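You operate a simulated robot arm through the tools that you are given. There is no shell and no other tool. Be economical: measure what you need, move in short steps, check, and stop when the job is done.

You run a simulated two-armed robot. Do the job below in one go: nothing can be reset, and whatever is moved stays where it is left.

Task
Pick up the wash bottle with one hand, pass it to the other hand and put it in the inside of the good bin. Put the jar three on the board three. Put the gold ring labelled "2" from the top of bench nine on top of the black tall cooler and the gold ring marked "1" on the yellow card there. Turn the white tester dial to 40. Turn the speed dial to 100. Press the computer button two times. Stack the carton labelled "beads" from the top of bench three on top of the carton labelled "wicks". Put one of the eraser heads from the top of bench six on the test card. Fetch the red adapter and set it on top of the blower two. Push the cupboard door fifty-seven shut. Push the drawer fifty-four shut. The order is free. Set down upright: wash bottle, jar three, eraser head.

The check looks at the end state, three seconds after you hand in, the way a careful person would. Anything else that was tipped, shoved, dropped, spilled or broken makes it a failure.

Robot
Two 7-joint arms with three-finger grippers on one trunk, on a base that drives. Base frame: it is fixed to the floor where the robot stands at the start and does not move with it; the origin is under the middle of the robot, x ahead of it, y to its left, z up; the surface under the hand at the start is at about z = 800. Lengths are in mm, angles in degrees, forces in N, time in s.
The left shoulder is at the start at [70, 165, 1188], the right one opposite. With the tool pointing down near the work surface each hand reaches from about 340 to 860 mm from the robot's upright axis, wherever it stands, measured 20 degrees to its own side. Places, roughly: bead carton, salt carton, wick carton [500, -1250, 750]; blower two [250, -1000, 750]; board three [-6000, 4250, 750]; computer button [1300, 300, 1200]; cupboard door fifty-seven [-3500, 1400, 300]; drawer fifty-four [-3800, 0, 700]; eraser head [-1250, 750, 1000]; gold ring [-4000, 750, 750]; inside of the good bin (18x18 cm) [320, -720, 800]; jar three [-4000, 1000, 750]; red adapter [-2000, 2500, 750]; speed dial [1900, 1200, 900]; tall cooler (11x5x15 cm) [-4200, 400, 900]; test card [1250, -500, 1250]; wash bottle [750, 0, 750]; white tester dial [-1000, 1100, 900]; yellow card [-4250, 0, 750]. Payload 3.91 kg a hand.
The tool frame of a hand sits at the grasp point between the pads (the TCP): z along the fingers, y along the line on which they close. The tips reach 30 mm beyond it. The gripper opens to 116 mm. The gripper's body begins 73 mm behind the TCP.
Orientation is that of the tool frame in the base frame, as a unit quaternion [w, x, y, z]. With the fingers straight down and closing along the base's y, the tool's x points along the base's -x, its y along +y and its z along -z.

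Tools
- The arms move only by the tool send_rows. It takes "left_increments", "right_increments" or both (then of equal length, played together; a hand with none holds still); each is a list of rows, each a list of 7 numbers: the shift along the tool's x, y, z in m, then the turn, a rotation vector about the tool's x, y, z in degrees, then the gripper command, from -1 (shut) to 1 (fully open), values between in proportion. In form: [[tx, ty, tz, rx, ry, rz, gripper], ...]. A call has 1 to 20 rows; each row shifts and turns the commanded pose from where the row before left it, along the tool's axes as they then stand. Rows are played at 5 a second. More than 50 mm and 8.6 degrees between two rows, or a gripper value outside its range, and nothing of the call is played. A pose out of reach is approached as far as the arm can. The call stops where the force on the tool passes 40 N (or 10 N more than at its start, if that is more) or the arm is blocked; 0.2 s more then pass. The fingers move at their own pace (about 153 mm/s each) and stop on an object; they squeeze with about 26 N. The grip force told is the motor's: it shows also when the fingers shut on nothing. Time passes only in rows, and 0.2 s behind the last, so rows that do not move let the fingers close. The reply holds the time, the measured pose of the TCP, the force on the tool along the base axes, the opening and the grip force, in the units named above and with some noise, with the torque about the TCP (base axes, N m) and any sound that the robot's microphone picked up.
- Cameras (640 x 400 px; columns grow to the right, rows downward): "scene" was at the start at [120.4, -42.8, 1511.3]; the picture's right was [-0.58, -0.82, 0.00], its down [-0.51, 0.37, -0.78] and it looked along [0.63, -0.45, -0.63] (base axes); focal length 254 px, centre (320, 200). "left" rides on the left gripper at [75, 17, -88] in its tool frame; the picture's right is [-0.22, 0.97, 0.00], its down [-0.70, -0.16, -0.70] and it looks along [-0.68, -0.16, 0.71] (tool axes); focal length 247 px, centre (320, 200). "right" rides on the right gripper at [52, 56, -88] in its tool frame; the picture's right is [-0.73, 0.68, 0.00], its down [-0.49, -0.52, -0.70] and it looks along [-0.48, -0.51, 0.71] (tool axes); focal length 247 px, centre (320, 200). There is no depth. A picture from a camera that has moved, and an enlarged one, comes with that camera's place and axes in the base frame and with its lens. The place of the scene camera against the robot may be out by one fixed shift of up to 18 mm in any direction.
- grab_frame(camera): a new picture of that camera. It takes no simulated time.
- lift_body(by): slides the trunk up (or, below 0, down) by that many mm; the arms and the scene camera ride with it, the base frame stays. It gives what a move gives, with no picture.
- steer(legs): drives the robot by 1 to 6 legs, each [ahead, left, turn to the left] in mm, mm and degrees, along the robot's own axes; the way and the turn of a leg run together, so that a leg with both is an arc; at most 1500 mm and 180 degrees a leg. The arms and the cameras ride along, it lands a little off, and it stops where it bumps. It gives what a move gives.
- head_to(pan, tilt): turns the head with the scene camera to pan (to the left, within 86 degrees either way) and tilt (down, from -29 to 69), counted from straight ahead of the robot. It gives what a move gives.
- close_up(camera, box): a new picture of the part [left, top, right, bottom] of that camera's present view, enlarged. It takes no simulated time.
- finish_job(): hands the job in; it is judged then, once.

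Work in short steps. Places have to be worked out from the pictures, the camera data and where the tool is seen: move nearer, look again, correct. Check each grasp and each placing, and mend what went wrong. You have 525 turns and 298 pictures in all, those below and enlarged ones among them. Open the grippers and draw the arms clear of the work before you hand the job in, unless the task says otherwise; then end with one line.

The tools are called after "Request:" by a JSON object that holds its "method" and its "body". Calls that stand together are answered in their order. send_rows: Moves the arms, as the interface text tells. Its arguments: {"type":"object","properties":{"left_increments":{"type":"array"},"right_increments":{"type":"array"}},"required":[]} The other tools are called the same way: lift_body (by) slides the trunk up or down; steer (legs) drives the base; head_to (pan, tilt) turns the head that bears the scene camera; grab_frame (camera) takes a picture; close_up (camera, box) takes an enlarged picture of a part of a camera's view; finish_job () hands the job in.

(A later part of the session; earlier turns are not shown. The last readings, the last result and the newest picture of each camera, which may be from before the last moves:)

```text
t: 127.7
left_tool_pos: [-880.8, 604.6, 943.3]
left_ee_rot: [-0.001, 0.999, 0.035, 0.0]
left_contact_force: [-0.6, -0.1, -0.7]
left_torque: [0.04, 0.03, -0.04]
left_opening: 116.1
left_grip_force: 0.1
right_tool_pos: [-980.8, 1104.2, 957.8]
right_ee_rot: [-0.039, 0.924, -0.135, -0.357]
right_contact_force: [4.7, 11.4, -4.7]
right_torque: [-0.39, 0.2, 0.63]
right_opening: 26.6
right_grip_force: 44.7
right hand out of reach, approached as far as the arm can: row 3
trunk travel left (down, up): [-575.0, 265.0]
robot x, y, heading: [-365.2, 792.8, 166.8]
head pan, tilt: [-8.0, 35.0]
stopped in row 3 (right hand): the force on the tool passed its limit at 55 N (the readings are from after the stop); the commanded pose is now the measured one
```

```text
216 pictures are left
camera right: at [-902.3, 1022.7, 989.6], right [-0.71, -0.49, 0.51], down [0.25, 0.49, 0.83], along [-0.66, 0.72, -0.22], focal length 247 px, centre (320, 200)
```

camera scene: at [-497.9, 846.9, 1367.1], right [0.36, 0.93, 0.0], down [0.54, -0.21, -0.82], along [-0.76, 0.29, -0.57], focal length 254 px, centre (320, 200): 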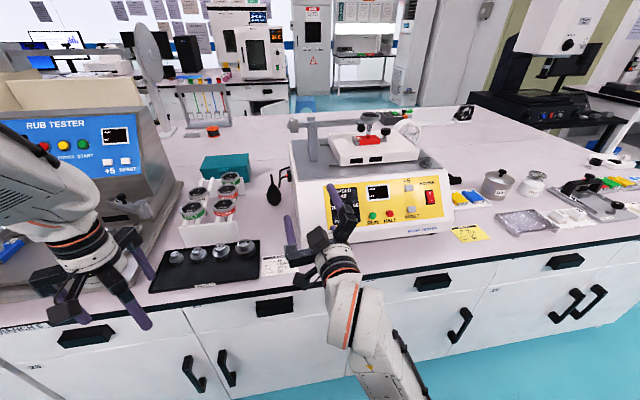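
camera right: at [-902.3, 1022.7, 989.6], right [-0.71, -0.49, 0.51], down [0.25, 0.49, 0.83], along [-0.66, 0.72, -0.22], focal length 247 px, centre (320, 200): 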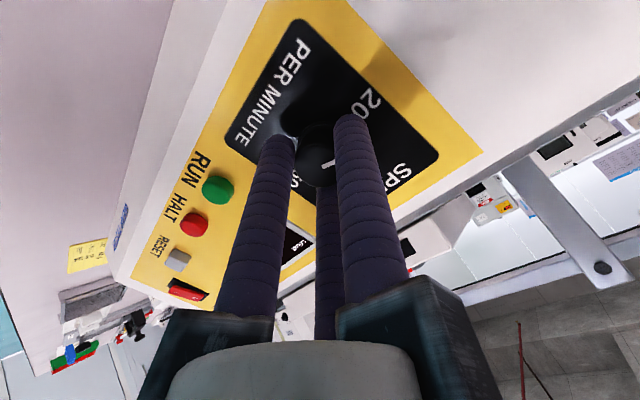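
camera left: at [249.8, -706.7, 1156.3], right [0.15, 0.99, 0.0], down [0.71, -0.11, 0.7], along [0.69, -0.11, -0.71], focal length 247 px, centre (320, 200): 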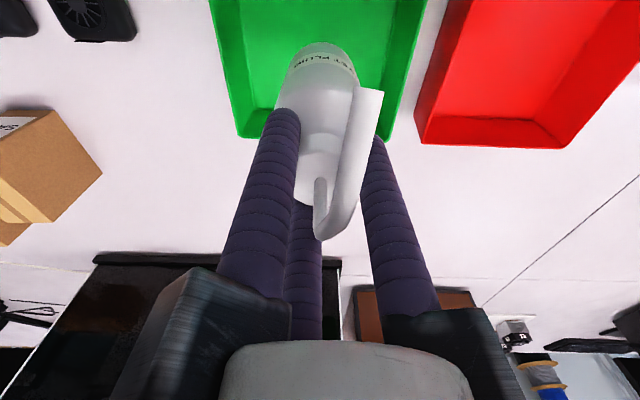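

The wrist runs out of travel after about 11°. I'll release, back off a little, wind the hand counter-clockwise, and regrip.

Request:
{"method": "send_rows", "body": {"right_increments": [[0, 0, 0, 0, 0, 0, 0.3], [0, 0, 0, 0, 0, 0, 0.3], [0, 0, -0.015, 0, 0, 0, 0.3], [0, 0, 0, 0, 0, -8.4, 0.3], [0, 0, 0, 0, 0, -8.4, 0.3], [0, 0, 0, 0, 0, -8.4, 0.3], [0, 0, 0, 0, 0, -8.4, 0.3], [0, 0, 0, 0, 0, -8.4, 0.3], [0, 0, 0, 0, 0, -8.4, 0.3], [0, 0, 0, 0, 0, -8.4, 0.3], [0, 0, 0, 0, 0, -8.4, 0.3], [0, 0, 0, 0, 0, -8.4, 0.3], [0, 0, 0, 0, 0, -8.4, 0.3], [0, 0, 0, 0, 0, 0, 0.3]]}}

Request:
{"method": "grab_frame", "body": {"camera": "right"}}

```text
t: 130.7
left_tool_pos: [-882.7, 604.7, 942.7]
left_ee_rot: [-0.001, 0.999, 0.034, 0.001]
left_contact_force: [-1.0, 0.0, 0.0]
left_torque: [0.02, 0.01, 0.05]
left_opening: 115.9
left_grip_force: 0.1
right_tool_pos: [-971.6, 1098.4, 967.9]
right_ee_rot: [-0.267, 0.776, 0.519, -0.239]
right_contact_force: [0.7, -0.2, -0.2]
right_torque: [0.01, 0.0, -0.03]
right_opening: 75.4
right_grip_force: 0.0
trunk travel left (down, up): [-575.0, 265.0]
robot x, y, heading: [-365.8, 797.9, 167.1]
head pan, tilt: [-8.0, 35.0]
```

```text
215 pictures are left
camera right: at [-858.4, 1114.5, 992.8], right [0.21, -0.9, -0.38], down [-0.07, -0.4, 0.91], along [-0.98, -0.16, -0.15], focal length 247 px, centre (320, 200)
```

right: 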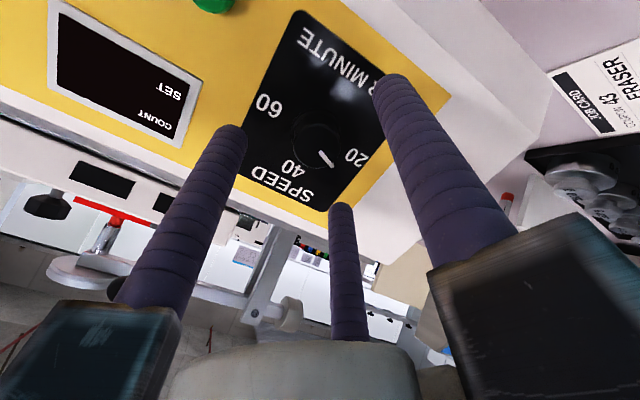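

The pointer has moved slightly toward 40. I'll advance, regrip, and turn 72° clockwise, then check.

Request:
{"method": "send_rows", "body": {"right_increments": [[0, 0, 0.015, 0, 0, 0, 0.3], [0, 0, 0, 0, 0, 0, -0.2], [0, 0, 0, 0, 0, 0, -1], [0, 0, 0, 0, 0, 0, -1], [0, 0, 0, 0, 0, 0, -1]]}}

Request:
{"method": "send_rows", "body": {"right_increments": [[0, 0, 0, 0, 0, 8, -1], [0, 0, 0, 0, 0, 8, -1], [0, 0, 0, 0, 0, 8, -1], [0, 0, 0, 0, 0, 8, -1], [0, 0, 0, 0, 0, 8, -1], [0, 0, 0, 0, 0, 8, -1], [0, 0, 0, 0, 0, 8, -1], [0, 0, 0, 0, 0, 8, -1], [0, 0, 0, 0, 0, 8, -1], [0, 0, 0, 0, 0, 0, -1]]}}

Request:
{"method": "grab_frame", "body": {"camera": "right"}}

```text
t: 131.8
left_tool_pos: [-881.7, 606.6, 944.0]
left_ee_rot: [0.0, 0.999, 0.034, 0.0]
left_contact_force: [0.5, 0.2, -0.6]
left_torque: [0.0, 0.01, 0.02]
left_opening: 115.8
left_grip_force: 0.1
right_tool_pos: [-980.1, 1103.0, 957.1]
right_ee_rot: [-0.268, 0.777, 0.518, -0.239]
right_contact_force: [4.4, 8.1, -2.2]
right_torque: [0.42, 0.01, -0.46]
right_opening: 26.5
right_grip_force: 44.9
trunk travel left (down, up): [-575.0, 265.0]
robot x, y, heading: [-367.9, 794.4, 166.8]
head pan, tilt: [-8.0, 35.0]
```

```text
t: 134.1
left_tool_pos: [-881.4, 607.5, 943.3]
left_ee_rot: [0.0, 0.999, 0.034, 0.0]
left_contact_force: [0.8, 0.4, -0.5]
left_torque: [-0.02, 0.0, 0.01]
left_opening: 116.1
left_grip_force: 0.0
right_tool_pos: [-980.3, 1103.1, 957.3]
right_ee_rot: [-0.075, 0.933, -0.039, -0.351]
right_contact_force: [7.6, 15.3, -6.6]
right_torque: [0.2, -0.11, -0.2]
right_opening: 26.4
right_grip_force: 45.4
trunk travel left (down, up): [-575.0, 265.0]
robot x, y, heading: [-370.3, 794.0, 167.0]
head pan, tilt: [-8.0, 35.0]
```

```text
214 pictures are left
camera right: at [-891.3, 1032.3, 982.8], right [-0.64, -0.66, 0.41], down [0.15, 0.41, 0.9], along [-0.76, 0.63, -0.16], focal length 247 px, centre (320, 200)
```

right: 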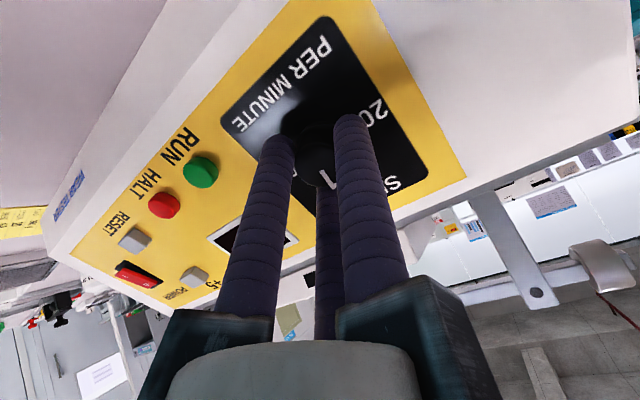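

Turned without trouble. I'll open, back straight off 90 mm, and read the dial.

Request:
{"method": "send_rows", "body": {"right_increments": [[0, 0, 0, 0, 0, 0, 0.3], [0, 0, 0, 0, 0, 0, 0.3], [0, 0, -0.03, 0, 0, 0, 0.3], [0, 0, -0.04, 0, 0, 0, 0.3], [0.0, 0.0, -0.04, 0, 0, 0, 0.3], [0, 0, 0, 0, 0, 0, 0.3]]}}

Request:
{"method": "close_up", "body": {"camera": "scene", "box": [300, 150, 380, 240]}}

Request:
{"method": "close_up", "body": {"camera": "right", "box": [180, 0, 440, 180]}}

```text
t: 135.4
left_tool_pos: [-883.9, 604.6, 943.4]
left_ee_rot: [-0.001, 0.999, 0.034, 0.0]
left_contact_force: [0.2, 1.0, 0.5]
left_torque: [-0.03, 0.03, -0.01]
left_opening: 116.0
left_grip_force: 0.0
right_tool_pos: [-908.3, 1083.8, 1039.7]
right_ee_rot: [-0.076, 0.933, -0.037, -0.35]
right_contact_force: [-0.2, 0.8, 0.0]
right_torque: [-0.01, -0.03, -0.03]
right_opening: 75.1
right_grip_force: 0.0
trunk travel left (down, up): [-575.0, 265.0]
robot x, y, heading: [-362.6, 798.9, 167.1]
head pan, tilt: [-8.0, 35.0]
```

```text
4.44 times, centred on (340, 195) of scene
camera zoom: at [-497.8, 846.4, 1367.0], right [0.36, 0.93, 0.0], down [0.54, -0.21, -0.82], along [-0.76, 0.29, -0.57], focal length 1127 px, centre (231, 222)
```

zoom: 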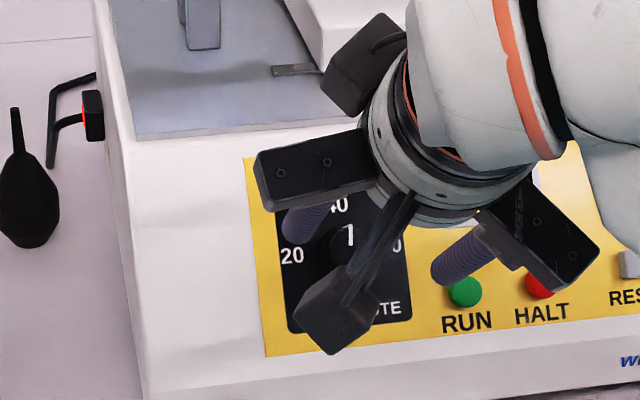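

```text
2.22 times, centred on (310, 90) of right
camera zoom: at [-820.0, 1012.3, 1064.8], right [-0.63, -0.66, 0.4], down [0.15, 0.41, 0.9], along [-0.76, 0.63, -0.16], focal length 549 px, centre (342, 444)
```

zoom: 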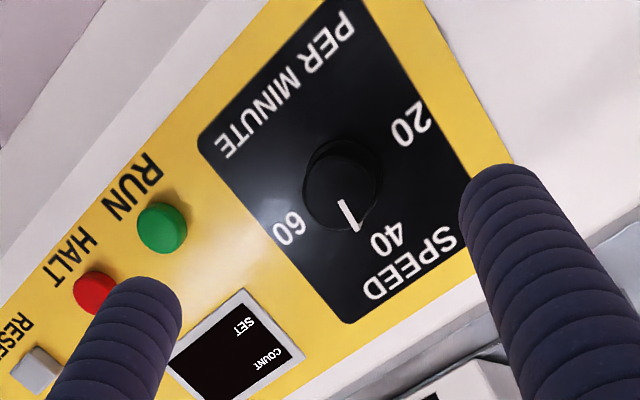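

The pointer looks close to 40. I'll move the hand out of the camera's line for an exact reading.

Request:
{"method": "send_rows", "body": {"right_increments": [[0, -0.045, -0.01, 0, 0, 0, 0.3], [0, -0.045, -0.01, 0, 0, 0, 0.3], [0, -0.045, -0.01, 0, 0, 0, 0.3], [0, -0.045, 0, 0, 0, 0, 0.3]]}}

Request:
{"method": "close_up", "body": {"camera": "scene", "box": [310, 175, 370, 215]}}

```text
t: 136.4
left_tool_pos: [-881.7, 604.6, 943.7]
left_ee_rot: [0.001, 0.999, 0.036, -0.001]
left_contact_force: [0.6, 0.1, 0.3]
left_torque: [-0.02, 0.03, -0.02]
left_opening: 115.8
left_grip_force: 0.2
right_tool_pos: [-869.8, 1257.0, 1082.5]
right_ee_rot: [-0.074, 0.933, -0.037, -0.351]
right_contact_force: [-0.5, 0.7, -0.5]
right_torque: [0.0, 0.02, 0.0]
right_opening: 75.4
right_grip_force: 0.1
trunk travel left (down, up): [-575.0, 265.0]
robot x, y, heading: [-362.3, 797.0, 167.1]
head pan, tilt: [-8.0, 35.0]
```

```text
10.00 times, centred on (340, 195) of scene
camera zoom: at [-496.4, 847.3, 1367.1], right [0.36, 0.93, 0.0], down [0.54, -0.21, -0.82], along [-0.76, 0.29, -0.57], focal length 2535 px, centre (120, 250)
```

zoom: 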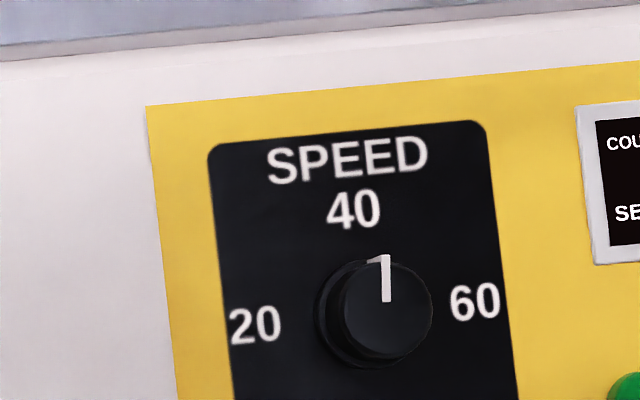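

The pointer is vertical in the image while the panel's up direction leans about 6.5° left, so the dial is about 6.5° past 40. I'll return along the same path, regrip, and turn back 6.5°.

Request:
{"method": "send_rows", "body": {"right_increments": [[0, 0.045, 0, 0, 0, 0, 0.3], [0, 0.045, 0.01, 0, 0, 0, 0.3], [0, 0.045, 0.01, 0, 0, 0, 0.3], [0, 0.045, 0.01, 0, 0, 0, 0.3], [0, 0, 0.04, 0, 0, 0, 0.3], [0, 0, 0.04, 0, 0, 0, 0.3], [0, 0, 0.03, 0, 0, 0, 0.3], [0, 0, 0, 0, 0, 0, -0.2], [0, 0, 0, 0, 0, 0, -1], [0, 0, 0, 0, 0, 0, -1], [0, 0, 0, 0, 0, 0, -1]]}}

Request:
{"method": "send_rows", "body": {"right_increments": [[0, 0, 0, 0, 0, -3.5, -1], [0, 0, 0, 0, 0, -3.3, -1], [0, 0, 0, 0, 0, 0, -1], [0, 0, 0, 0, 0, 0, 0.3], [0, 0, 0, 0, 0, 0, 0.3], [0, 0, -0.03, 0, 0, 0, 0.3], [0, 0, -0.04, 0, 0, 0, 0.3], [0, 0, -0.04, 0, 0, 0, 0.3], [0, -0.045, -0.01, 0, 0, 0, 0.3], [0, -0.045, -0.01, 0, 0, 0, 0.3], [0, -0.045, -0.01, 0, 0, 0, 0.3], [0, -0.045, 0, 0, 0, 0, 0.3]]}}

Request:
{"method": "close_up", "body": {"camera": "scene", "box": [310, 175, 370, 215]}}

```text
t: 138.8
left_tool_pos: [-880.3, 607.3, 944.4]
left_ee_rot: [0.0, 0.999, 0.034, 0.0]
left_contact_force: [-0.7, 0.0, -0.8]
left_torque: [0.0, 0.02, 0.02]
left_opening: 115.7
left_grip_force: 0.0
right_tool_pos: [-981.7, 1104.7, 956.1]
right_ee_rot: [-0.075, 0.933, -0.037, -0.349]
right_contact_force: [17.9, 11.3, -13.0]
right_torque: [0.61, 0.03, -0.67]
right_opening: 26.7
right_grip_force: 44.6
trunk travel left (down, up): [-575.0, 265.0]
robot x, y, heading: [-364.2, 798.3, 166.9]
head pan, tilt: [-8.0, 35.0]
```

```text
t: 141.4
left_tool_pos: [-880.9, 605.0, 942.9]
left_ee_rot: [0.0, 0.999, 0.034, -0.001]
left_contact_force: [0.6, 0.1, -0.4]
left_torque: [-0.01, 0.02, -0.02]
left_opening: 115.8
left_grip_force: 0.1
right_tool_pos: [-885.2, 1255.4, 1094.9]
right_ee_rot: [-0.097, 0.933, 0.019, -0.345]
right_contact_force: [-0.3, 1.0, 0.2]
right_torque: [-0.02, 0.02, 0.01]
right_opening: 75.5
right_grip_force: 0.1
trunk travel left (down, up): [-575.0, 265.0]
robot x, y, heading: [-365.8, 795.8, 167.3]
head pan, tilt: [-8.0, 35.0]
```

```text
10.00 times, centred on (340, 195) of scene
camera zoom: at [-496.3, 847.2, 1367.1], right [0.36, 0.93, 0.0], down [0.54, -0.21, -0.82], along [-0.76, 0.29, -0.57], focal length 2535 px, centre (120, 250)
```

zoom: 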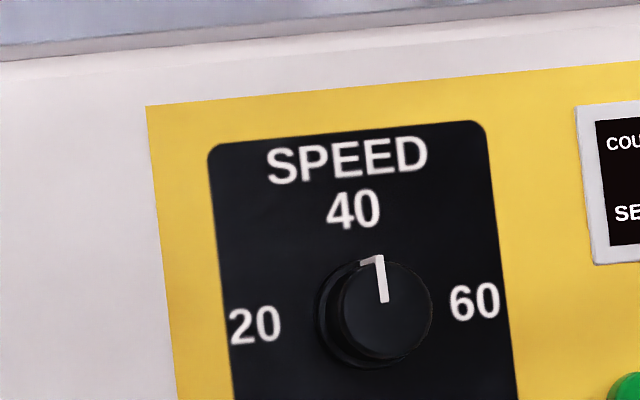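

The dial now points along the panel's up direction, at 40. Next is the eraser head: I'll turn the right hand back down, raise the trunk, and drive in front of the rack.

Request:
{"method": "send_rows", "body": {"right_increments": [[0, 0, -0.01, -1.12, 6.93, 2.44, 1], [0, 0, 0, -1.12, 6.93, 2.44, 1], [0, 0, 0, -1.12, 6.93, 2.44, 1], [0, 0, 0, -1.12, 6.93, 2.44, 1], [0, 0, 0, -1.12, 6.93, 2.44, 1], [0, 0, 0, -1.12, 6.93, 2.44, 1], [0.03, 0, 0, 0, 0, 0, 1], [0.03, 0, 0, 0, 0, 0, 1], [0.03, 0, 0, 0, 0, 0, 1]]}}

Request:
{"method": "lift_body", "body": {"by": 150}}

Request:
{"method": "steer", "body": {"legs": [[0, 300, 0], [100, 0, 0]]}}

Request:
{"method": "head_to", "body": {"pan": -5, "tilt": 45}}

Request:
{"method": "grab_frame", "body": {"camera": "scene"}}

```text
t: 143.4
left_tool_pos: [-882.5, 604.0, 944.4]
left_ee_rot: [-0.001, 0.999, 0.035, -0.001]
left_contact_force: [-0.5, -0.5, 0.1]
left_torque: [0.02, 0.0, -0.02]
left_opening: 116.0
left_grip_force: 0.1
right_tool_pos: [-788.6, 1231.8, 1102.7]
right_ee_rot: [0.001, 0.993, -0.114, 0.0]
right_contact_force: [-0.4, -0.5, -0.2]
right_torque: [0.01, 0.04, -0.01]
right_opening: 115.9
right_grip_force: 0.0
trunk travel left (down, up): [-575.0, 265.0]
robot x, y, heading: [-367.2, 795.7, 167.1]
head pan, tilt: [-8.0, 35.0]
```

```text
t: 145.2
left_tool_pos: [-882.2, 604.4, 1093.5]
left_ee_rot: [-0.001, 0.999, 0.034, -0.001]
left_contact_force: [0.2, -0.1, -0.5]
left_torque: [-0.02, 0.01, -0.02]
left_opening: 116.1
left_grip_force: 0.0
right_tool_pos: [-790.6, 1231.8, 1253.5]
right_ee_rot: [0.001, 0.994, -0.113, 0.001]
right_contact_force: [0.5, -0.7, -0.6]
right_torque: [-0.02, -0.02, -0.03]
right_opening: 116.0
right_grip_force: 0.2
trunk travel left (down, up): [-725.0, 115.0]
robot x, y, heading: [-363.0, 798.2, 166.7]
head pan, tilt: [-8.0, 35.0]
```

```text
t: 148.0
left_tool_pos: [-1044.6, 335.5, 1093.0]
left_ee_rot: [-0.001, 0.999, 0.033, 0.0]
left_contact_force: [-0.1, -1.0, 0.4]
left_torque: [0.01, -0.03, 0.04]
left_opening: 115.9
left_grip_force: 0.1
right_tool_pos: [-952.7, 963.2, 1253.2]
right_ee_rot: [0.0, 0.993, -0.114, -0.002]
right_contact_force: [-0.7, 0.3, 0.6]
right_torque: [-0.02, -0.01, 0.02]
right_opening: 116.0
right_grip_force: 0.1
trunk travel left (down, up): [-725.0, 115.0]
robot x, y, heading: [-528.7, 526.0, 167.1]
head pan, tilt: [-8.0, 35.0]
```

```text
t: 148.7
left_tool_pos: [-1046.6, 336.1, 1093.2]
left_ee_rot: [-0.002, 0.999, 0.034, 0.0]
left_contact_force: [0.0, 0.5, 0.2]
left_torque: [-0.04, 0.0, -0.01]
left_opening: 116.2
left_grip_force: 0.1
right_tool_pos: [-953.9, 964.5, 1251.7]
right_ee_rot: [0.001, 0.993, -0.115, 0.0]
right_contact_force: [0.0, -0.1, 0.1]
right_torque: [-0.03, -0.04, -0.02]
right_opening: 115.8
right_grip_force: 0.0
trunk travel left (down, up): [-725.0, 115.0]
robot x, y, heading: [-531.5, 526.9, 167.1]
head pan, tilt: [-5.0, 45.0]
```

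```text
209 pictures are left
camera scene: at [-657.1, 571.1, 1502.2], right [0.31, 0.95, 0.0], down [0.67, -0.22, -0.71], along [-0.67, 0.22, -0.71], focal length 254 px, centre (320, 200)
```

scene: 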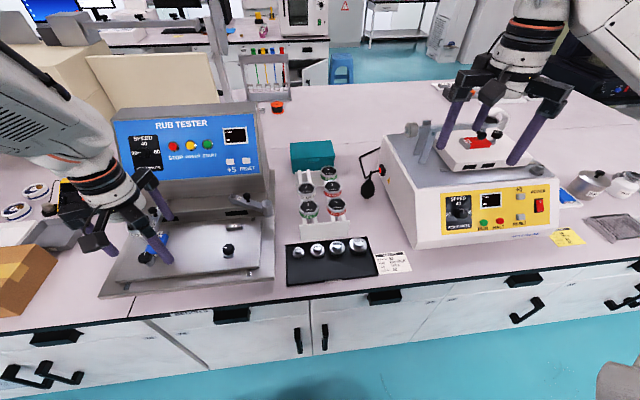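

Request:
{"method": "close_up", "body": {"camera": "scene", "box": [275, 135, 375, 245]}}

```text
3.64 times, centred on (325, 190) of scene
camera zoom: at [-657.1, 571.1, 1502.2], right [0.31, 0.95, 0.0], down [0.67, -0.22, -0.71], along [-0.67, 0.22, -0.71], focal length 922 px, centre (302, 236)
```

zoom: 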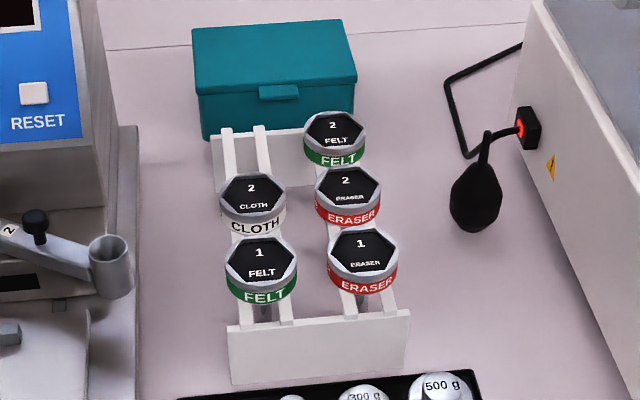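

I'll take ERASER 1 (front right). Its hex flats suit a 30° wrist turn, which also keeps the fingers clear of the neighbouring heads. I'll bring the right hand above it.

Request:
{"method": "send_rows", "body": {"right_increments": [[-0.031, 0.0294, 0, 0, 0, 0, 1], [-0.031, 0.0294, 0, 0, 0, 0, 1], [-0.031, 0.0294, 0, 0, 0, 0, 1], [-0.031, 0.0294, 0, 0, 0, 0, 1], [-0.031, 0.0294, 0, 0, 0, 0, 1], [-0.031, 0.0294, 0, 0, 0, 0, 1], [-0.029, 0.0294, 0, 0, 0, 0, 1], [0, 0, 0.045, 0, 0, 7.5, 0.35], [0, 0, 0.045, 0, 0, 7.5, 0.35], [0, 0, 0.045, 0, 0, 7.5, 0.35], [0, 0, 0.045, 0, 0, 7.5, 0.35], [0, 0, 0.045, 0, 0, 0, 0.35], [0, 0, 0.025, 0, 0, 0, 0.35], [0, 0, 0, 0, 0, 0, 0.35]]}}

Request:
{"method": "grab_frame", "body": {"camera": "right"}}

```text
t: 151.7
left_tool_pos: [-1045.6, 337.2, 1093.3]
left_ee_rot: [-0.001, 0.999, 0.032, 0.0]
left_contact_force: [-0.6, -0.8, 0.0]
left_torque: [0.01, 0.04, -0.02]
left_opening: 116.1
left_grip_force: 0.0
right_tool_pos: [-1210.1, 812.4, 1002.7]
right_ee_rot: [0.001, 0.93, -0.368, -0.001]
right_contact_force: [-0.9, -0.3, -0.7]
right_torque: [0.03, -0.01, -0.04]
right_opening: 78.3
right_grip_force: 0.0
trunk travel left (down, up): [-725.0, 115.0]
robot x, y, heading: [-528.4, 521.6, 166.9]
head pan, tilt: [-5.0, 45.0]
```

```text
207 pictures are left
camera right: at [-1210.4, 735.6, 1092.8], right [-1.0, 0.0, 0.0], down [0.0, 0.72, 0.7], along [0.0, 0.7, -0.72], focal length 247 px, centre (320, 200)
```

right: 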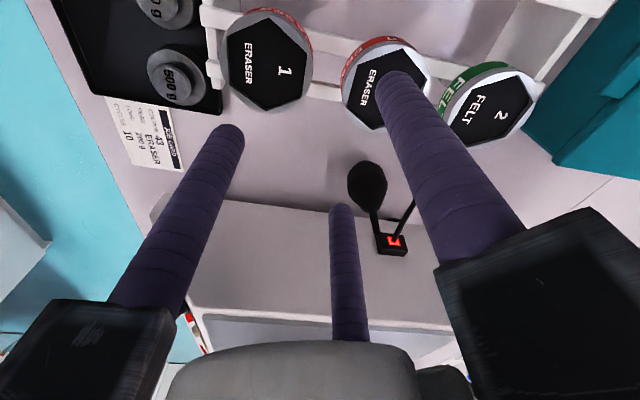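

Eraser 1's top appears to be near (-1178, 783) at z≈927. I'll shift over it and look again.

Request:
{"method": "send_rows", "body": {"right_increments": [[0.041, 0, 0, 0, 0, 0, 0.35], [0, 0, 0, 0, 0, 0, 0.35]]}}

Request:
{"method": "grab_frame", "body": {"camera": "right"}}

```text
t: 152.3
left_tool_pos: [-1046.4, 335.9, 1092.7]
left_ee_rot: [0.0, 0.999, 0.033, -0.001]
left_contact_force: [0.0, 0.3, 0.6]
left_torque: [-0.03, -0.01, -0.04]
left_opening: 115.8
left_grip_force: 0.1
right_tool_pos: [-1198.6, 792.9, 996.2]
right_ee_rot: [0.002, 0.931, -0.366, 0.0]
right_contact_force: [0.2, 0.7, -0.5]
right_torque: [-0.05, -0.02, -0.05]
right_opening: 78.4
right_grip_force: 0.1
right hand out of reach, approached as far as the arm can: row 1
trunk travel left (down, up): [-725.0, 115.0]
robot x, y, heading: [-529.0, 526.5, 166.8]
head pan, tilt: [-5.0, 45.0]
```

```text
206 pictures are left
camera right: at [-1198.3, 715.8, 1084.9], right [-1.0, 0.0, 0.0], down [0.0, 0.72, 0.7], along [0.0, 0.7, -0.72], focal length 247 px, centre (320, 200)
```

right: 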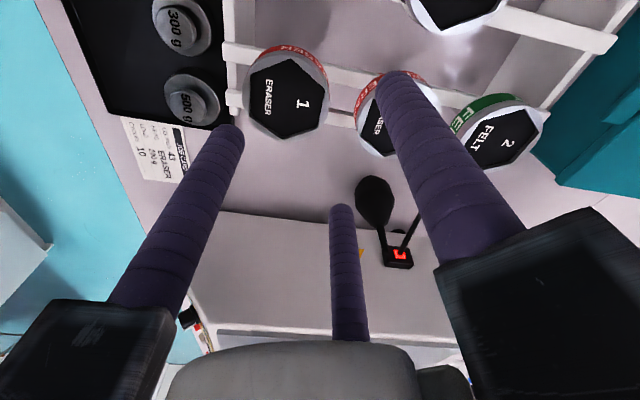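

The wrist is near its positive limit again. The fingers repeat every 120°, so I'll turn the hand -120° to get the same finger layout with wrist room to spare.

Request:
{"method": "send_rows", "body": {"right_increments": [[0, 0, -0.01, 0, 0, -8.5, 0.35], [0, 0, -0.01, 0, 0, -8.5, 0.35], [0, 0, 0, 0, 0, -8.5, 0.35], [0, 0, 0, 0, 0, -8.5, 0.35], [0, 0, 0, 0, 0, -8.5, 0.35], [0, 0, 0, 0, 0, -8.5, 0.35], [0, 0, 0, 0, 0, -8.5, 0.35], [0, 0, 0, 0, 0, -8.5, 0.35], [0, 0, 0, 0, 0, -8.5, 0.35], [0, 0, 0, 0, 0, -8.5, 0.35], [0, 0, 0, 0, 0, -8.5, 0.35], [0, 0, 0, 0, 0, -8.5, 0.35], [0, 0, 0, 0, 0, -8.5, 0.35], [0, 0, 0, 0, 0, -8.5, 0.35], [0, 0, 0, 0, 0, 0, 0.35]]}}

Request:
{"method": "grab_frame", "body": {"camera": "right"}}

```text
t: 155.5
left_tool_pos: [-1045.5, 336.8, 1093.9]
left_ee_rot: [-0.001, 0.999, 0.033, 0.0]
left_contact_force: [0.2, -0.4, -0.4]
left_torque: [-0.01, -0.02, 0.02]
left_opening: 116.0
left_grip_force: 0.0
right_tool_pos: [-1198.8, 793.5, 1016.6]
right_ee_rot: [0.0, 0.789, 0.615, -0.001]
right_contact_force: [0.3, 0.3, 0.7]
right_torque: [0.02, 0.0, 0.02]
right_opening: 78.3
right_grip_force: 0.1
trunk travel left (down, up): [-725.0, 115.0]
robot x, y, heading: [-528.7, 525.4, 166.9]
head pan, tilt: [-5.0, 45.0]
```

```text
205 pictures are left
camera right: at [-1131.4, 829.7, 1104.9], right [0.48, -0.88, 0.0], down [-0.62, -0.34, 0.7], along [-0.61, -0.34, -0.71], focal length 247 px, centre (320, 200)
```

right: 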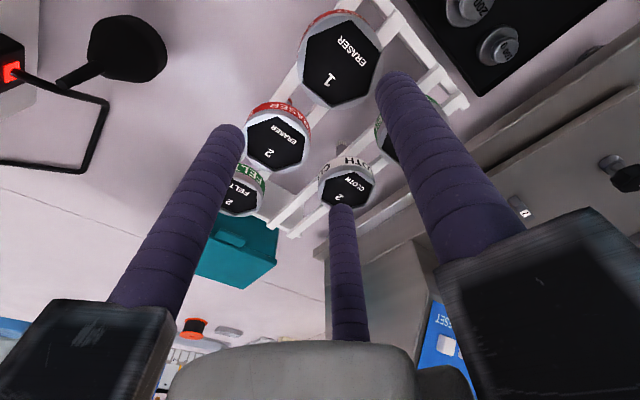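

Two hand views give the head's top at (-1174, 789, 895). I'll centre over it and come down to a tip height of about 925 for a closer look at the rails.

Request:
{"method": "send_rows", "body": {"right_increments": [[0.002, 0.025, 0.02, 0, 0, 0, 0.35], [0, 0, 0.04, 0, 0, 0, 0.35], [0, 0, 0, 0, 0, 0, 0.35]]}}

Request:
{"method": "grab_frame", "body": {"camera": "right"}}

Request:
{"method": "close_up", "body": {"camera": "scene", "box": [265, 125, 385, 255]}}

```text
t: 156.3
left_tool_pos: [-1046.0, 336.3, 1094.2]
left_ee_rot: [-0.001, 0.999, 0.034, 0.0]
left_contact_force: [0.2, -0.5, -0.9]
left_torque: [0.02, 0.05, 0.0]
left_opening: 116.1
left_grip_force: 0.0
right_tool_pos: [-1174.1, 788.4, 955.9]
right_ee_rot: [-0.001, 0.788, 0.615, -0.002]
right_contact_force: [0.4, -0.3, 0.5]
right_torque: [0.01, 0.02, 0.04]
right_opening: 78.3
right_grip_force: 0.0
trunk travel left (down, up): [-725.0, 115.0]
robot x, y, heading: [-529.2, 527.1, 166.7]
head pan, tilt: [-5.0, 45.0]
```

```text
204 pictures are left
camera right: at [-1106.4, 824.6, 1045.3], right [0.48, -0.88, 0.0], down [-0.62, -0.34, 0.7], along [-0.61, -0.34, -0.71], focal length 247 px, centre (320, 200)
```

right: 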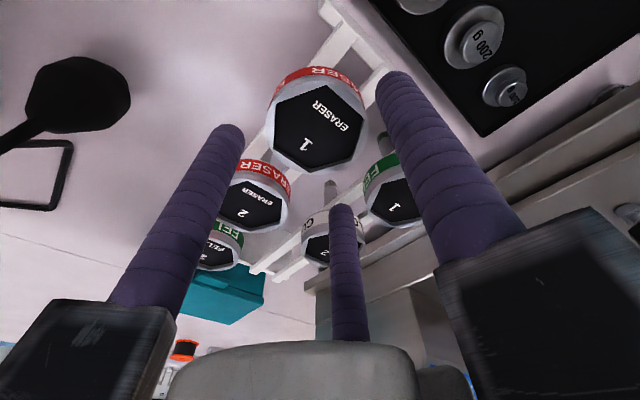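

```text
3.08 times, centred on (325, 190) of scene
camera zoom: at [-655.4, 570.3, 1502.4], right [0.31, 0.95, 0.0], down [0.67, -0.22, -0.71], along [-0.67, 0.22, -0.71], focal length 780 px, centre (305, 231)
```

zoom: 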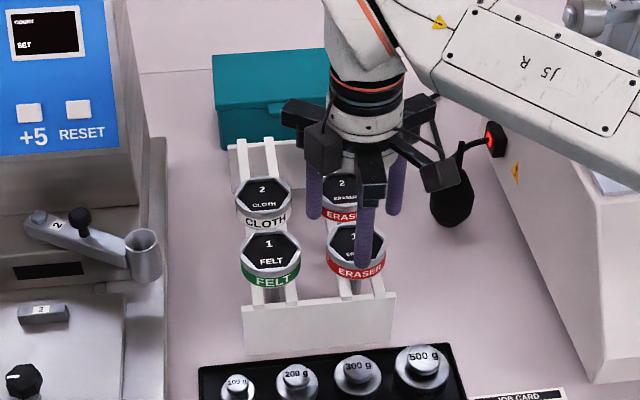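

The head is centred under the hand with its top at z≈894 and about 28 mm thick above the rails. I'll descend so the tips stop about 6 mm above the rails, then close.

Request:
{"method": "send_rows", "body": {"right_increments": [[0, 0, 0.025, 0, 0, 0, 0.35], [0, 0, 0.02, 0, 0, 0, 0.35], [0, 0, 0.008, 0, 0, 0, 0.35], [0, 0, 0, 0, 0, 0, 0.35]]}}

Request:
{"method": "grab_frame", "body": {"camera": "right"}}

Request:
{"method": "close_up", "body": {"camera": "scene", "box": [300, 170, 370, 240]}}

```text
t: 157.3
left_tool_pos: [-1044.6, 336.6, 1093.9]
left_ee_rot: [-0.001, 0.999, 0.033, 0.0]
left_contact_force: [-0.5, -0.6, 0.2]
left_torque: [0.04, 0.01, 0.02]
left_opening: 116.2
left_grip_force: 0.1
right_tool_pos: [-1173.9, 789.8, 907.2]
right_ee_rot: [-0.001, 0.79, 0.613, -0.003]
right_contact_force: [-0.4, 5.9, 23.4]
right_torque: [-0.14, -1.05, 0.3]
right_opening: 77.5
right_grip_force: 0.1
trunk travel left (down, up): [-725.0, 115.0]
robot x, y, heading: [-527.7, 528.0, 166.8]
head pan, tilt: [-5.0, 45.0]
```

```text
202 pictures are left
camera right: at [-1106.0, 826.4, 995.4], right [0.48, -0.88, 0.0], down [-0.62, -0.34, 0.7], along [-0.62, -0.34, -0.71], focal length 247 px, centre (320, 200)
```

right: 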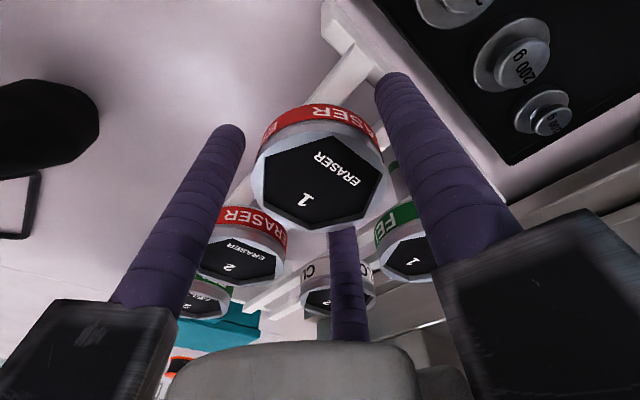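

```text
5.71 times, centred on (335, 205) of scene
camera zoom: at [-653.4, 570.6, 1502.9], right [0.31, 0.95, 0.0], down [0.67, -0.22, -0.71], along [-0.67, 0.22, -0.71], focal length 1449 px, centre (234, 171)
```

zoom: 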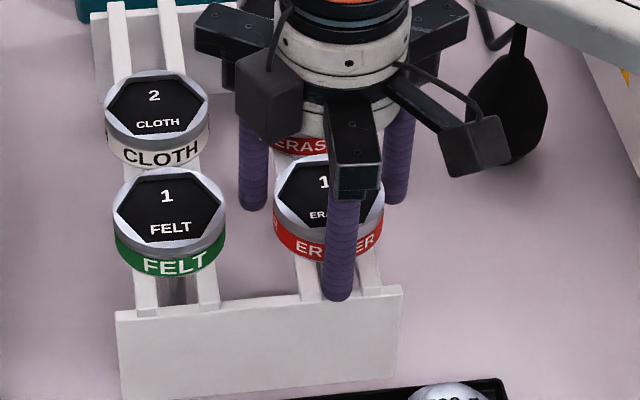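

The front finger touched the rack rail (23 N), so the rail top is at about z 877 and the head spans about 877–902. I'll raise 5 mm and close.

Request:
{"method": "send_rows", "body": {"right_increments": [[0, 0, -0.005, 0, 0, 0, 0.35], [0, 0, 0, 0, 0, 0, 0.1], [0, 0, 0, 0, 0, 0, -1], [0, 0, 0, 0, 0, 0, -1], [0, 0, 0, 0, 0, 0, -1]]}}

Request:
{"method": "grab_frame", "body": {"camera": "right"}}

```text
t: 158.5
left_tool_pos: [-1046.1, 336.3, 1093.3]
left_ee_rot: [-0.001, 0.999, 0.033, 0.001]
left_contact_force: [0.0, 0.6, 0.3]
left_torque: [0.0, -0.01, 0.01]
left_opening: 115.9
left_grip_force: 0.0
right_tool_pos: [-1173.9, 790.3, 907.4]
right_ee_rot: [0.001, 0.788, 0.615, -0.001]
right_contact_force: [1.4, 4.4, -1.0]
right_torque: [0.09, -0.03, 0.16]
right_opening: 60.7
right_grip_force: 26.4
trunk travel left (down, up): [-725.0, 115.0]
robot x, y, heading: [-531.5, 524.2, 167.0]
head pan, tilt: [-5.0, 45.0]
```

```text
200 pictures are left
camera right: at [-1107.0, 825.9, 996.4], right [0.48, -0.88, 0.0], down [-0.63, -0.34, 0.7], along [-0.61, -0.34, -0.71], focal length 247 px, centre (320, 200)
```

right: 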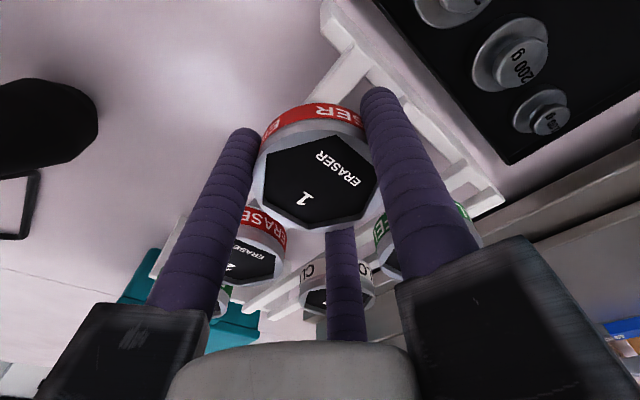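

Gripped at 60.7 mm. I'll lift straight up and check that only this head comes.

Request:
{"method": "send_rows", "body": {"right_increments": [[0, 0, -0.02, 0, 0, 0, -1], [0, 0, -0.03, 0, 0, 0, -1], [0, 0, -0.04, 0, 0, 0, -1], [0, 0, -0.045, 0, 0, 0, -1], [0, 0, -0.045, 0, 0, 0, -1], [0, 0, 0, 0, 0, 0, -1]]}}

Request:
{"method": "grab_frame", "body": {"camera": "scene"}}

Request:
{"method": "grab_frame", "body": {"camera": "right"}}

```text
t: 159.9
left_tool_pos: [-1046.7, 336.3, 1093.4]
left_ee_rot: [-0.001, 0.999, 0.033, 0.0]
left_contact_force: [-0.1, 0.2, -0.3]
left_torque: [-0.04, -0.03, 0.0]
left_opening: 116.1
left_grip_force: 0.1
right_tool_pos: [-1173.8, 789.8, 1087.6]
right_ee_rot: [0.001, 0.789, 0.614, -0.001]
right_contact_force: [0.1, 0.5, -1.5]
right_torque: [0.01, -0.01, 0.0]
right_opening: 60.6
right_grip_force: 25.8
trunk travel left (down, up): [-725.0, 115.0]
robot x, y, heading: [-527.2, 526.8, 166.6]
head pan, tilt: [-5.0, 45.0]
```

```text
199 pictures are left
camera scene: at [-656.6, 571.2, 1502.2], right [0.31, 0.95, 0.0], down [0.67, -0.22, -0.71], along [-0.67, 0.22, -0.71], focal length 254 px, centre (320, 200)
```

scene: 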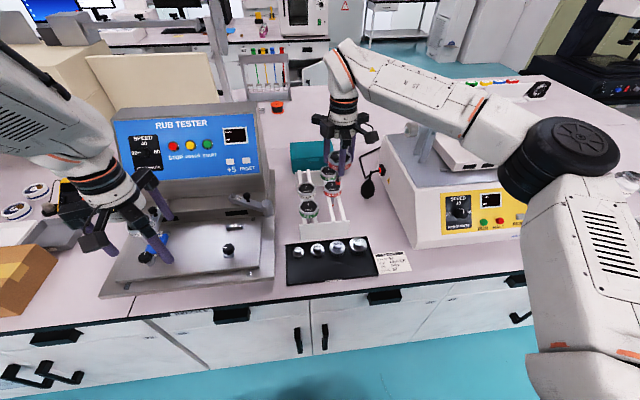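

```text
198 pictures are left
camera right: at [-1107.2, 826.1, 1176.8], right [0.48, -0.88, 0.0], down [-0.63, -0.34, 0.7], along [-0.61, -0.34, -0.71], focal length 247 px, centre (320, 200)
```

right: 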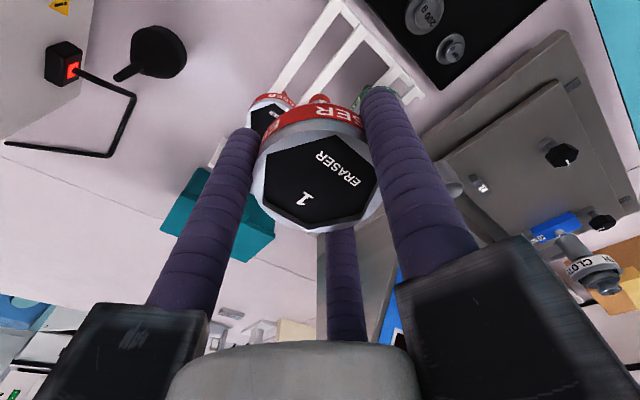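

The eraser head is held and the rack is otherwise undisturbed. I'll draw the hand in, back into the aisle and turn to face the front bench to find the test card, the computer button and a route round.

Request:
{"method": "send_rows", "body": {"right_increments": [[0.0186, 0.0396, -0.008, 0, 0, 0, -1], [0.0186, 0.0396, -0.008, 0, 0, 0, -1], [0.0186, 0.0396, -0.008, 0, 0, 0, -1], [0.0186, 0.0396, -0.008, 0, 0, 0, -1], [0.0186, 0.0396, -0.008, 0, 0, 0, -1], [0, 0, 0, 0, 0, 0, -1]]}}

Request:
{"method": "steer", "body": {"legs": [[-80, 0, 0], [0, 0, -90], [0, 0, -90]]}}

Request:
{"method": "head_to", "body": {"pan": -10, "tilt": 15}}

Request:
{"method": "grab_frame", "body": {"camera": "scene"}}

```text
t: 161.3
left_tool_pos: [-1048.1, 335.9, 1092.6]
left_ee_rot: [-0.001, 0.999, 0.033, 0.0]
left_contact_force: [0.0, -0.7, 0.0]
left_torque: [0.02, -0.03, 0.01]
left_opening: 116.0
left_grip_force: 0.1
right_tool_pos: [-958.0, 830.2, 1126.3]
right_ee_rot: [0.0, 0.789, 0.614, -0.001]
right_contact_force: [-0.8, -0.5, -1.6]
right_torque: [0.01, 0.01, -0.02]
right_opening: 60.6
right_grip_force: 25.6
trunk travel left (down, up): [-725.0, 115.0]
robot x, y, heading: [-528.4, 524.5, 166.9]
head pan, tilt: [-5.0, 45.0]
```

```text
t: 170.0
left_tool_pos: [58.1, 711.6, 1093.2]
left_ee_rot: [-0.001, -0.046, 0.999, -0.001]
left_contact_force: [0.4, 0.9, 0.0]
left_torque: [0.0, 0.03, -0.02]
left_opening: 116.1
left_grip_force: 0.2
right_tool_pos: [-17.9, 214.5, 1127.0]
right_ee_rot: [0.001, -0.624, 0.781, 0.0]
right_contact_force: [0.4, 0.2, -2.0]
right_torque: [0.0, 0.02, 0.01]
right_opening: 60.8
right_grip_force: 26.3
trunk travel left (down, up): [-725.0, 115.0]
robot x, y, heading: [-451.6, 508.4, -11.5]
head pan, tilt: [-5.0, 45.0]
```

```text
t: 171.0
left_tool_pos: [59.3, 710.5, 1092.8]
left_ee_rot: [0.0, -0.046, 0.999, -0.001]
left_contact_force: [-0.2, -0.6, -0.6]
left_torque: [0.0, 0.05, 0.03]
left_opening: 115.9
left_grip_force: 0.1
right_tool_pos: [-16.9, 216.2, 1126.8]
right_ee_rot: [0.001, -0.624, 0.781, 0.0]
right_contact_force: [-0.2, 0.0, -0.8]
right_torque: [0.01, 0.0, 0.02]
right_opening: 60.7
right_grip_force: 26.1
trunk travel left (down, up): [-725.0, 115.0]
robot x, y, heading: [-455.0, 510.6, -11.9]
head pan, tilt: [-10.0, 15.0]
```

```text
197 pictures are left
camera scene: at [-316.1, 470.7, 1549.0], right [-0.37, -0.93, 0.0], down [-0.24, 0.1, -0.97], along [0.9, -0.36, -0.26], focal length 254 px, centre (320, 200)
```

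scene: 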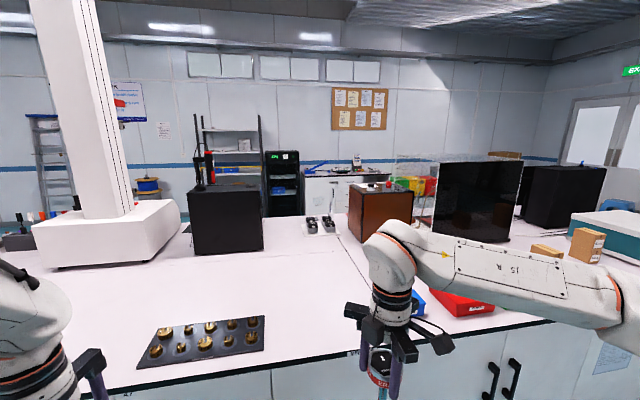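

I'll enlarge the middle: the brown cabinet with the card and the dark box (computer).

Request:
{"method": "close_up", "body": {"camera": "scene", "box": [170, 130, 430, 280]}}

Request:
{"method": "close_up", "body": {"camera": "scene", "box": [340, 160, 420, 210]}}

```text
2.46 times, centred on (300, 205) of scene
camera zoom: at [-316.1, 470.7, 1549.0], right [-0.37, -0.93, 0.0], down [-0.24, 0.1, -0.97], along [0.9, -0.36, -0.26], focal length 624 px, centre (369, 188)
```

zoom: 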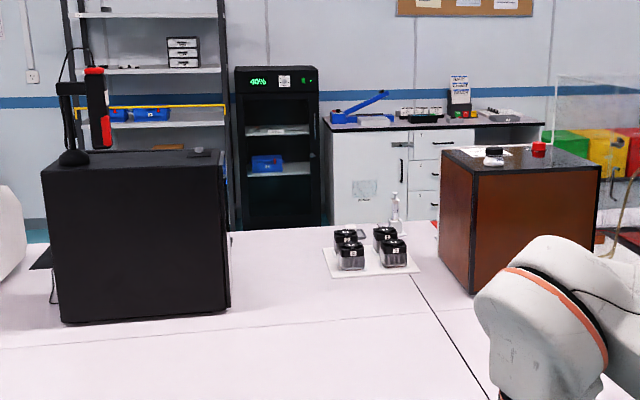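

```text
8.00 times, centred on (380, 185) of scene
camera zoom: at [-316.1, 470.7, 1549.0], right [-0.37, -0.93, 0.0], down [-0.24, 0.1, -0.97], along [0.9, -0.36, -0.26], focal length 2028 px, centre (-160, 320)
```

zoom: 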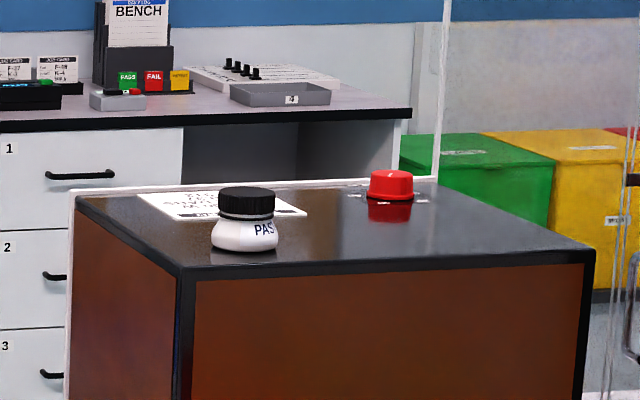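

The card lies on top of the brown cabinet at about (1250, -537, 1170), and the button is on top of the black computer at about (1300, 294, 1210). Both are nearer the bench's far side. I'll look for a way round at the left end.

Request:
{"method": "head_to", "body": {"pan": 45, "tilt": 20}}

Request:
{"method": "grab_frame", "body": {"camera": "scene"}}

Request:
{"method": "head_to", "body": {"pan": 80, "tilt": 20}}

Request:
{"method": "grab_frame", "body": {"camera": "scene"}}

```text
t: 172.2
left_tool_pos: [59.4, 710.6, 1094.4]
left_ee_rot: [0.0, -0.045, 0.999, 0.0]
left_contact_force: [0.1, 0.2, 0.7]
left_torque: [0.01, 0.02, -0.01]
left_opening: 115.8
left_grip_force: 0.0
right_tool_pos: [-16.7, 214.3, 1127.9]
right_ee_rot: [0.001, -0.624, 0.782, 0.0]
right_contact_force: [0.1, 0.1, -0.4]
right_torque: [-0.02, -0.02, -0.02]
right_opening: 60.5
right_grip_force: 26.1
trunk travel left (down, up): [-725.0, 115.0]
robot x, y, heading: [-451.4, 505.1, -12.0]
head pan, tilt: [45.0, 20.0]
```

```text
194 pictures are left
camera scene: at [-324.9, 556.3, 1541.0], right [0.55, -0.84, 0.0], down [-0.29, -0.19, -0.94], along [0.79, 0.51, -0.34], focal length 254 px, centre (320, 200)
```

scene: 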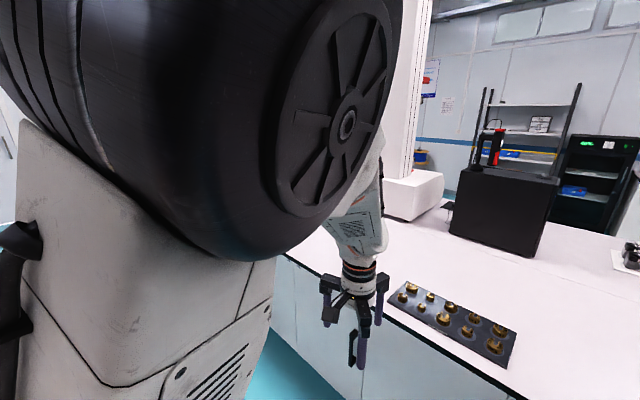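

```text
t: 173.2
left_tool_pos: [58.9, 711.2, 1093.2]
left_ee_rot: [0.0, -0.045, 0.999, -0.001]
left_contact_force: [-0.9, 0.4, -0.1]
left_torque: [-0.02, 0.01, -0.04]
left_opening: 116.1
left_grip_force: 0.0
right_tool_pos: [-17.1, 215.2, 1126.4]
right_ee_rot: [0.002, -0.624, 0.781, 0.0]
right_contact_force: [1.0, -0.2, -1.2]
right_torque: [0.0, 0.02, 0.01]
right_opening: 60.9
right_grip_force: 25.7
trunk travel left (down, up): [-725.0, 115.0]
robot x, y, heading: [-456.7, 509.2, -12.0]
head pan, tilt: [80.0, 20.0]
```

```text
193 pictures are left
camera scene: at [-368.2, 591.8, 1541.0], right [0.93, -0.37, 0.0], down [-0.13, -0.32, -0.94], along [0.35, 0.87, -0.34], focal length 254 px, centre (320, 200)
```

scene: 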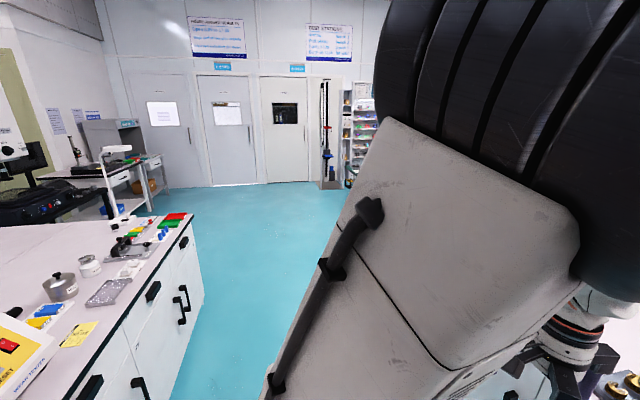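

The left arm blocks the view, so I'll drive along the aisle to the bench's left end and look from there.

Request:
{"method": "steer", "body": {"legs": [[0, 1500, -1], [0, 400, 0]]}}

Request:
{"method": "head_to", "body": {"pan": 0, "tilt": 20}}

Request:
{"method": "grab_frame", "body": {"camera": "scene"}}

```text
t: 182.8
left_tool_pos: [464.4, 2561.7, 1093.0]
left_ee_rot: [0.0, -0.038, 0.999, -0.001]
left_contact_force: [-0.6, -0.9, -1.1]
left_torque: [0.02, 0.01, -0.01]
left_opening: 115.9
left_grip_force: 0.0
right_tool_pos: [381.1, 2066.2, 1127.0]
right_ee_rot: [0.001, -0.618, 0.786, 0.0]
right_contact_force: [0.2, -0.5, -0.8]
right_torque: [-0.02, 0.02, 0.03]
right_opening: 60.9
right_grip_force: 26.5
trunk travel left (down, up): [-725.0, 115.0]
robot x, y, heading: [-50.1, 2366.8, -12.7]
head pan, tilt: [80.0, 20.0]
```

```text
t: 184.3
left_tool_pos: [464.5, 2561.5, 1093.0]
left_ee_rot: [0.0, -0.038, 0.999, -0.001]
left_contact_force: [-0.7, 0.5, -0.1]
left_torque: [-0.03, 0.0, 0.0]
left_opening: 116.2
left_grip_force: 0.0
right_tool_pos: [381.7, 2066.9, 1128.1]
right_ee_rot: [0.001, -0.618, 0.786, 0.001]
right_contact_force: [0.7, -0.5, -0.8]
right_torque: [0.04, -0.01, -0.02]
right_opening: 61.0
right_grip_force: 25.6
trunk travel left (down, up): [-725.0, 115.0]
robot x, y, heading: [-49.9, 2366.7, -12.7]
head pan, tilt: [0.0, 20.0]
```

```text
192 pictures are left
camera scene: at [90.7, 2341.8, 1541.0], right [-0.22, -0.98, 0.0], down [-0.33, 0.07, -0.94], along [0.92, -0.2, -0.34], focal length 254 px, centre (320, 200)
```

scene: 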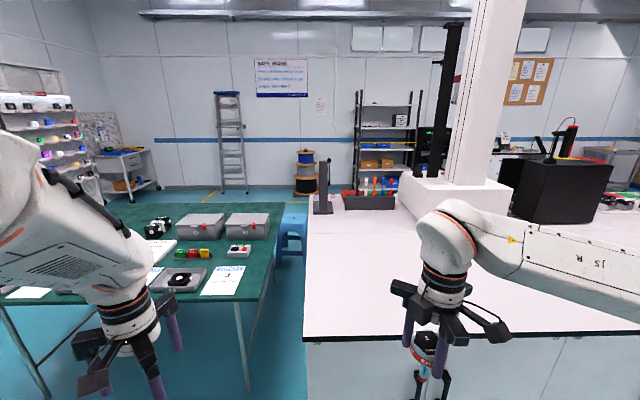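

The left gap is blocked by a stool and a table, so I'll go round the right end later. While here I'll turn round and look for the red adapter (around [-2000, 2500]), which I can carry in the left hand.

Request:
{"method": "steer", "body": {"legs": [[0, 0, 90], [0, 0, 90]]}}

Request:
{"method": "head_to", "body": {"pan": 0, "tilt": 20}}

Request:
{"method": "grab_frame", "body": {"camera": "scene"}}

```text
t: 192.4
left_tool_pos: [-563.2, 2169.8, 1093.7]
left_ee_rot: [-0.001, 0.999, 0.039, 0.0]
left_contact_force: [-0.1, -0.1, 0.9]
left_torque: [0.0, -0.01, 0.01]
left_opening: 115.9
left_grip_force: 0.1
right_tool_pos: [-481.8, 2665.2, 1125.8]
right_ee_rot: [0.001, 0.785, 0.619, 0.0]
right_contact_force: [0.4, 0.4, -1.1]
right_torque: [0.01, -0.01, -0.02]
right_opening: 60.6
right_grip_force: 25.8
trunk travel left (down, up): [-725.0, 115.0]
robot x, y, heading: [-53.3, 2369.2, 167.5]
head pan, tilt: [0.0, 20.0]
```

```text
t: 193.0
left_tool_pos: [-562.6, 2170.2, 1094.5]
left_ee_rot: [0.0, 0.999, 0.039, 0.0]
left_contact_force: [0.4, -0.3, 1.5]
left_torque: [0.01, 0.0, 0.0]
left_opening: 115.9
left_grip_force: 0.0
right_tool_pos: [-481.2, 2663.9, 1126.1]
right_ee_rot: [0.001, 0.785, 0.619, 0.0]
right_contact_force: [-0.2, -0.5, -0.1]
right_torque: [-0.05, 0.0, -0.03]
right_opening: 60.7
right_grip_force: 25.9
trunk travel left (down, up): [-725.0, 115.0]
robot x, y, heading: [-49.8, 2365.7, 167.5]
head pan, tilt: [0.0, 20.0]
```

```text
191 pictures are left
camera scene: at [-189.5, 2404.3, 1541.0], right [0.22, 0.98, 0.0], down [0.33, -0.07, -0.94], along [-0.92, 0.2, -0.34], focal length 254 px, centre (320, 200)
```

scene: 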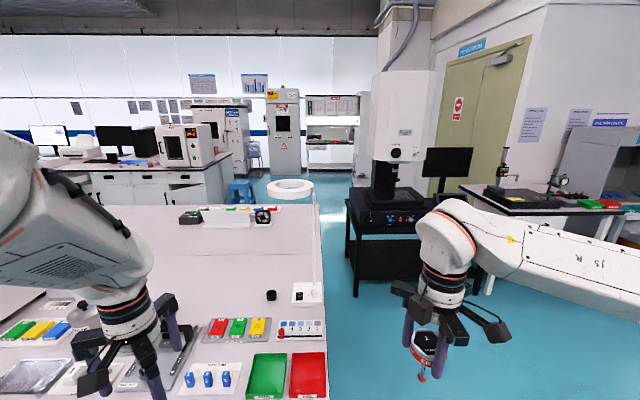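

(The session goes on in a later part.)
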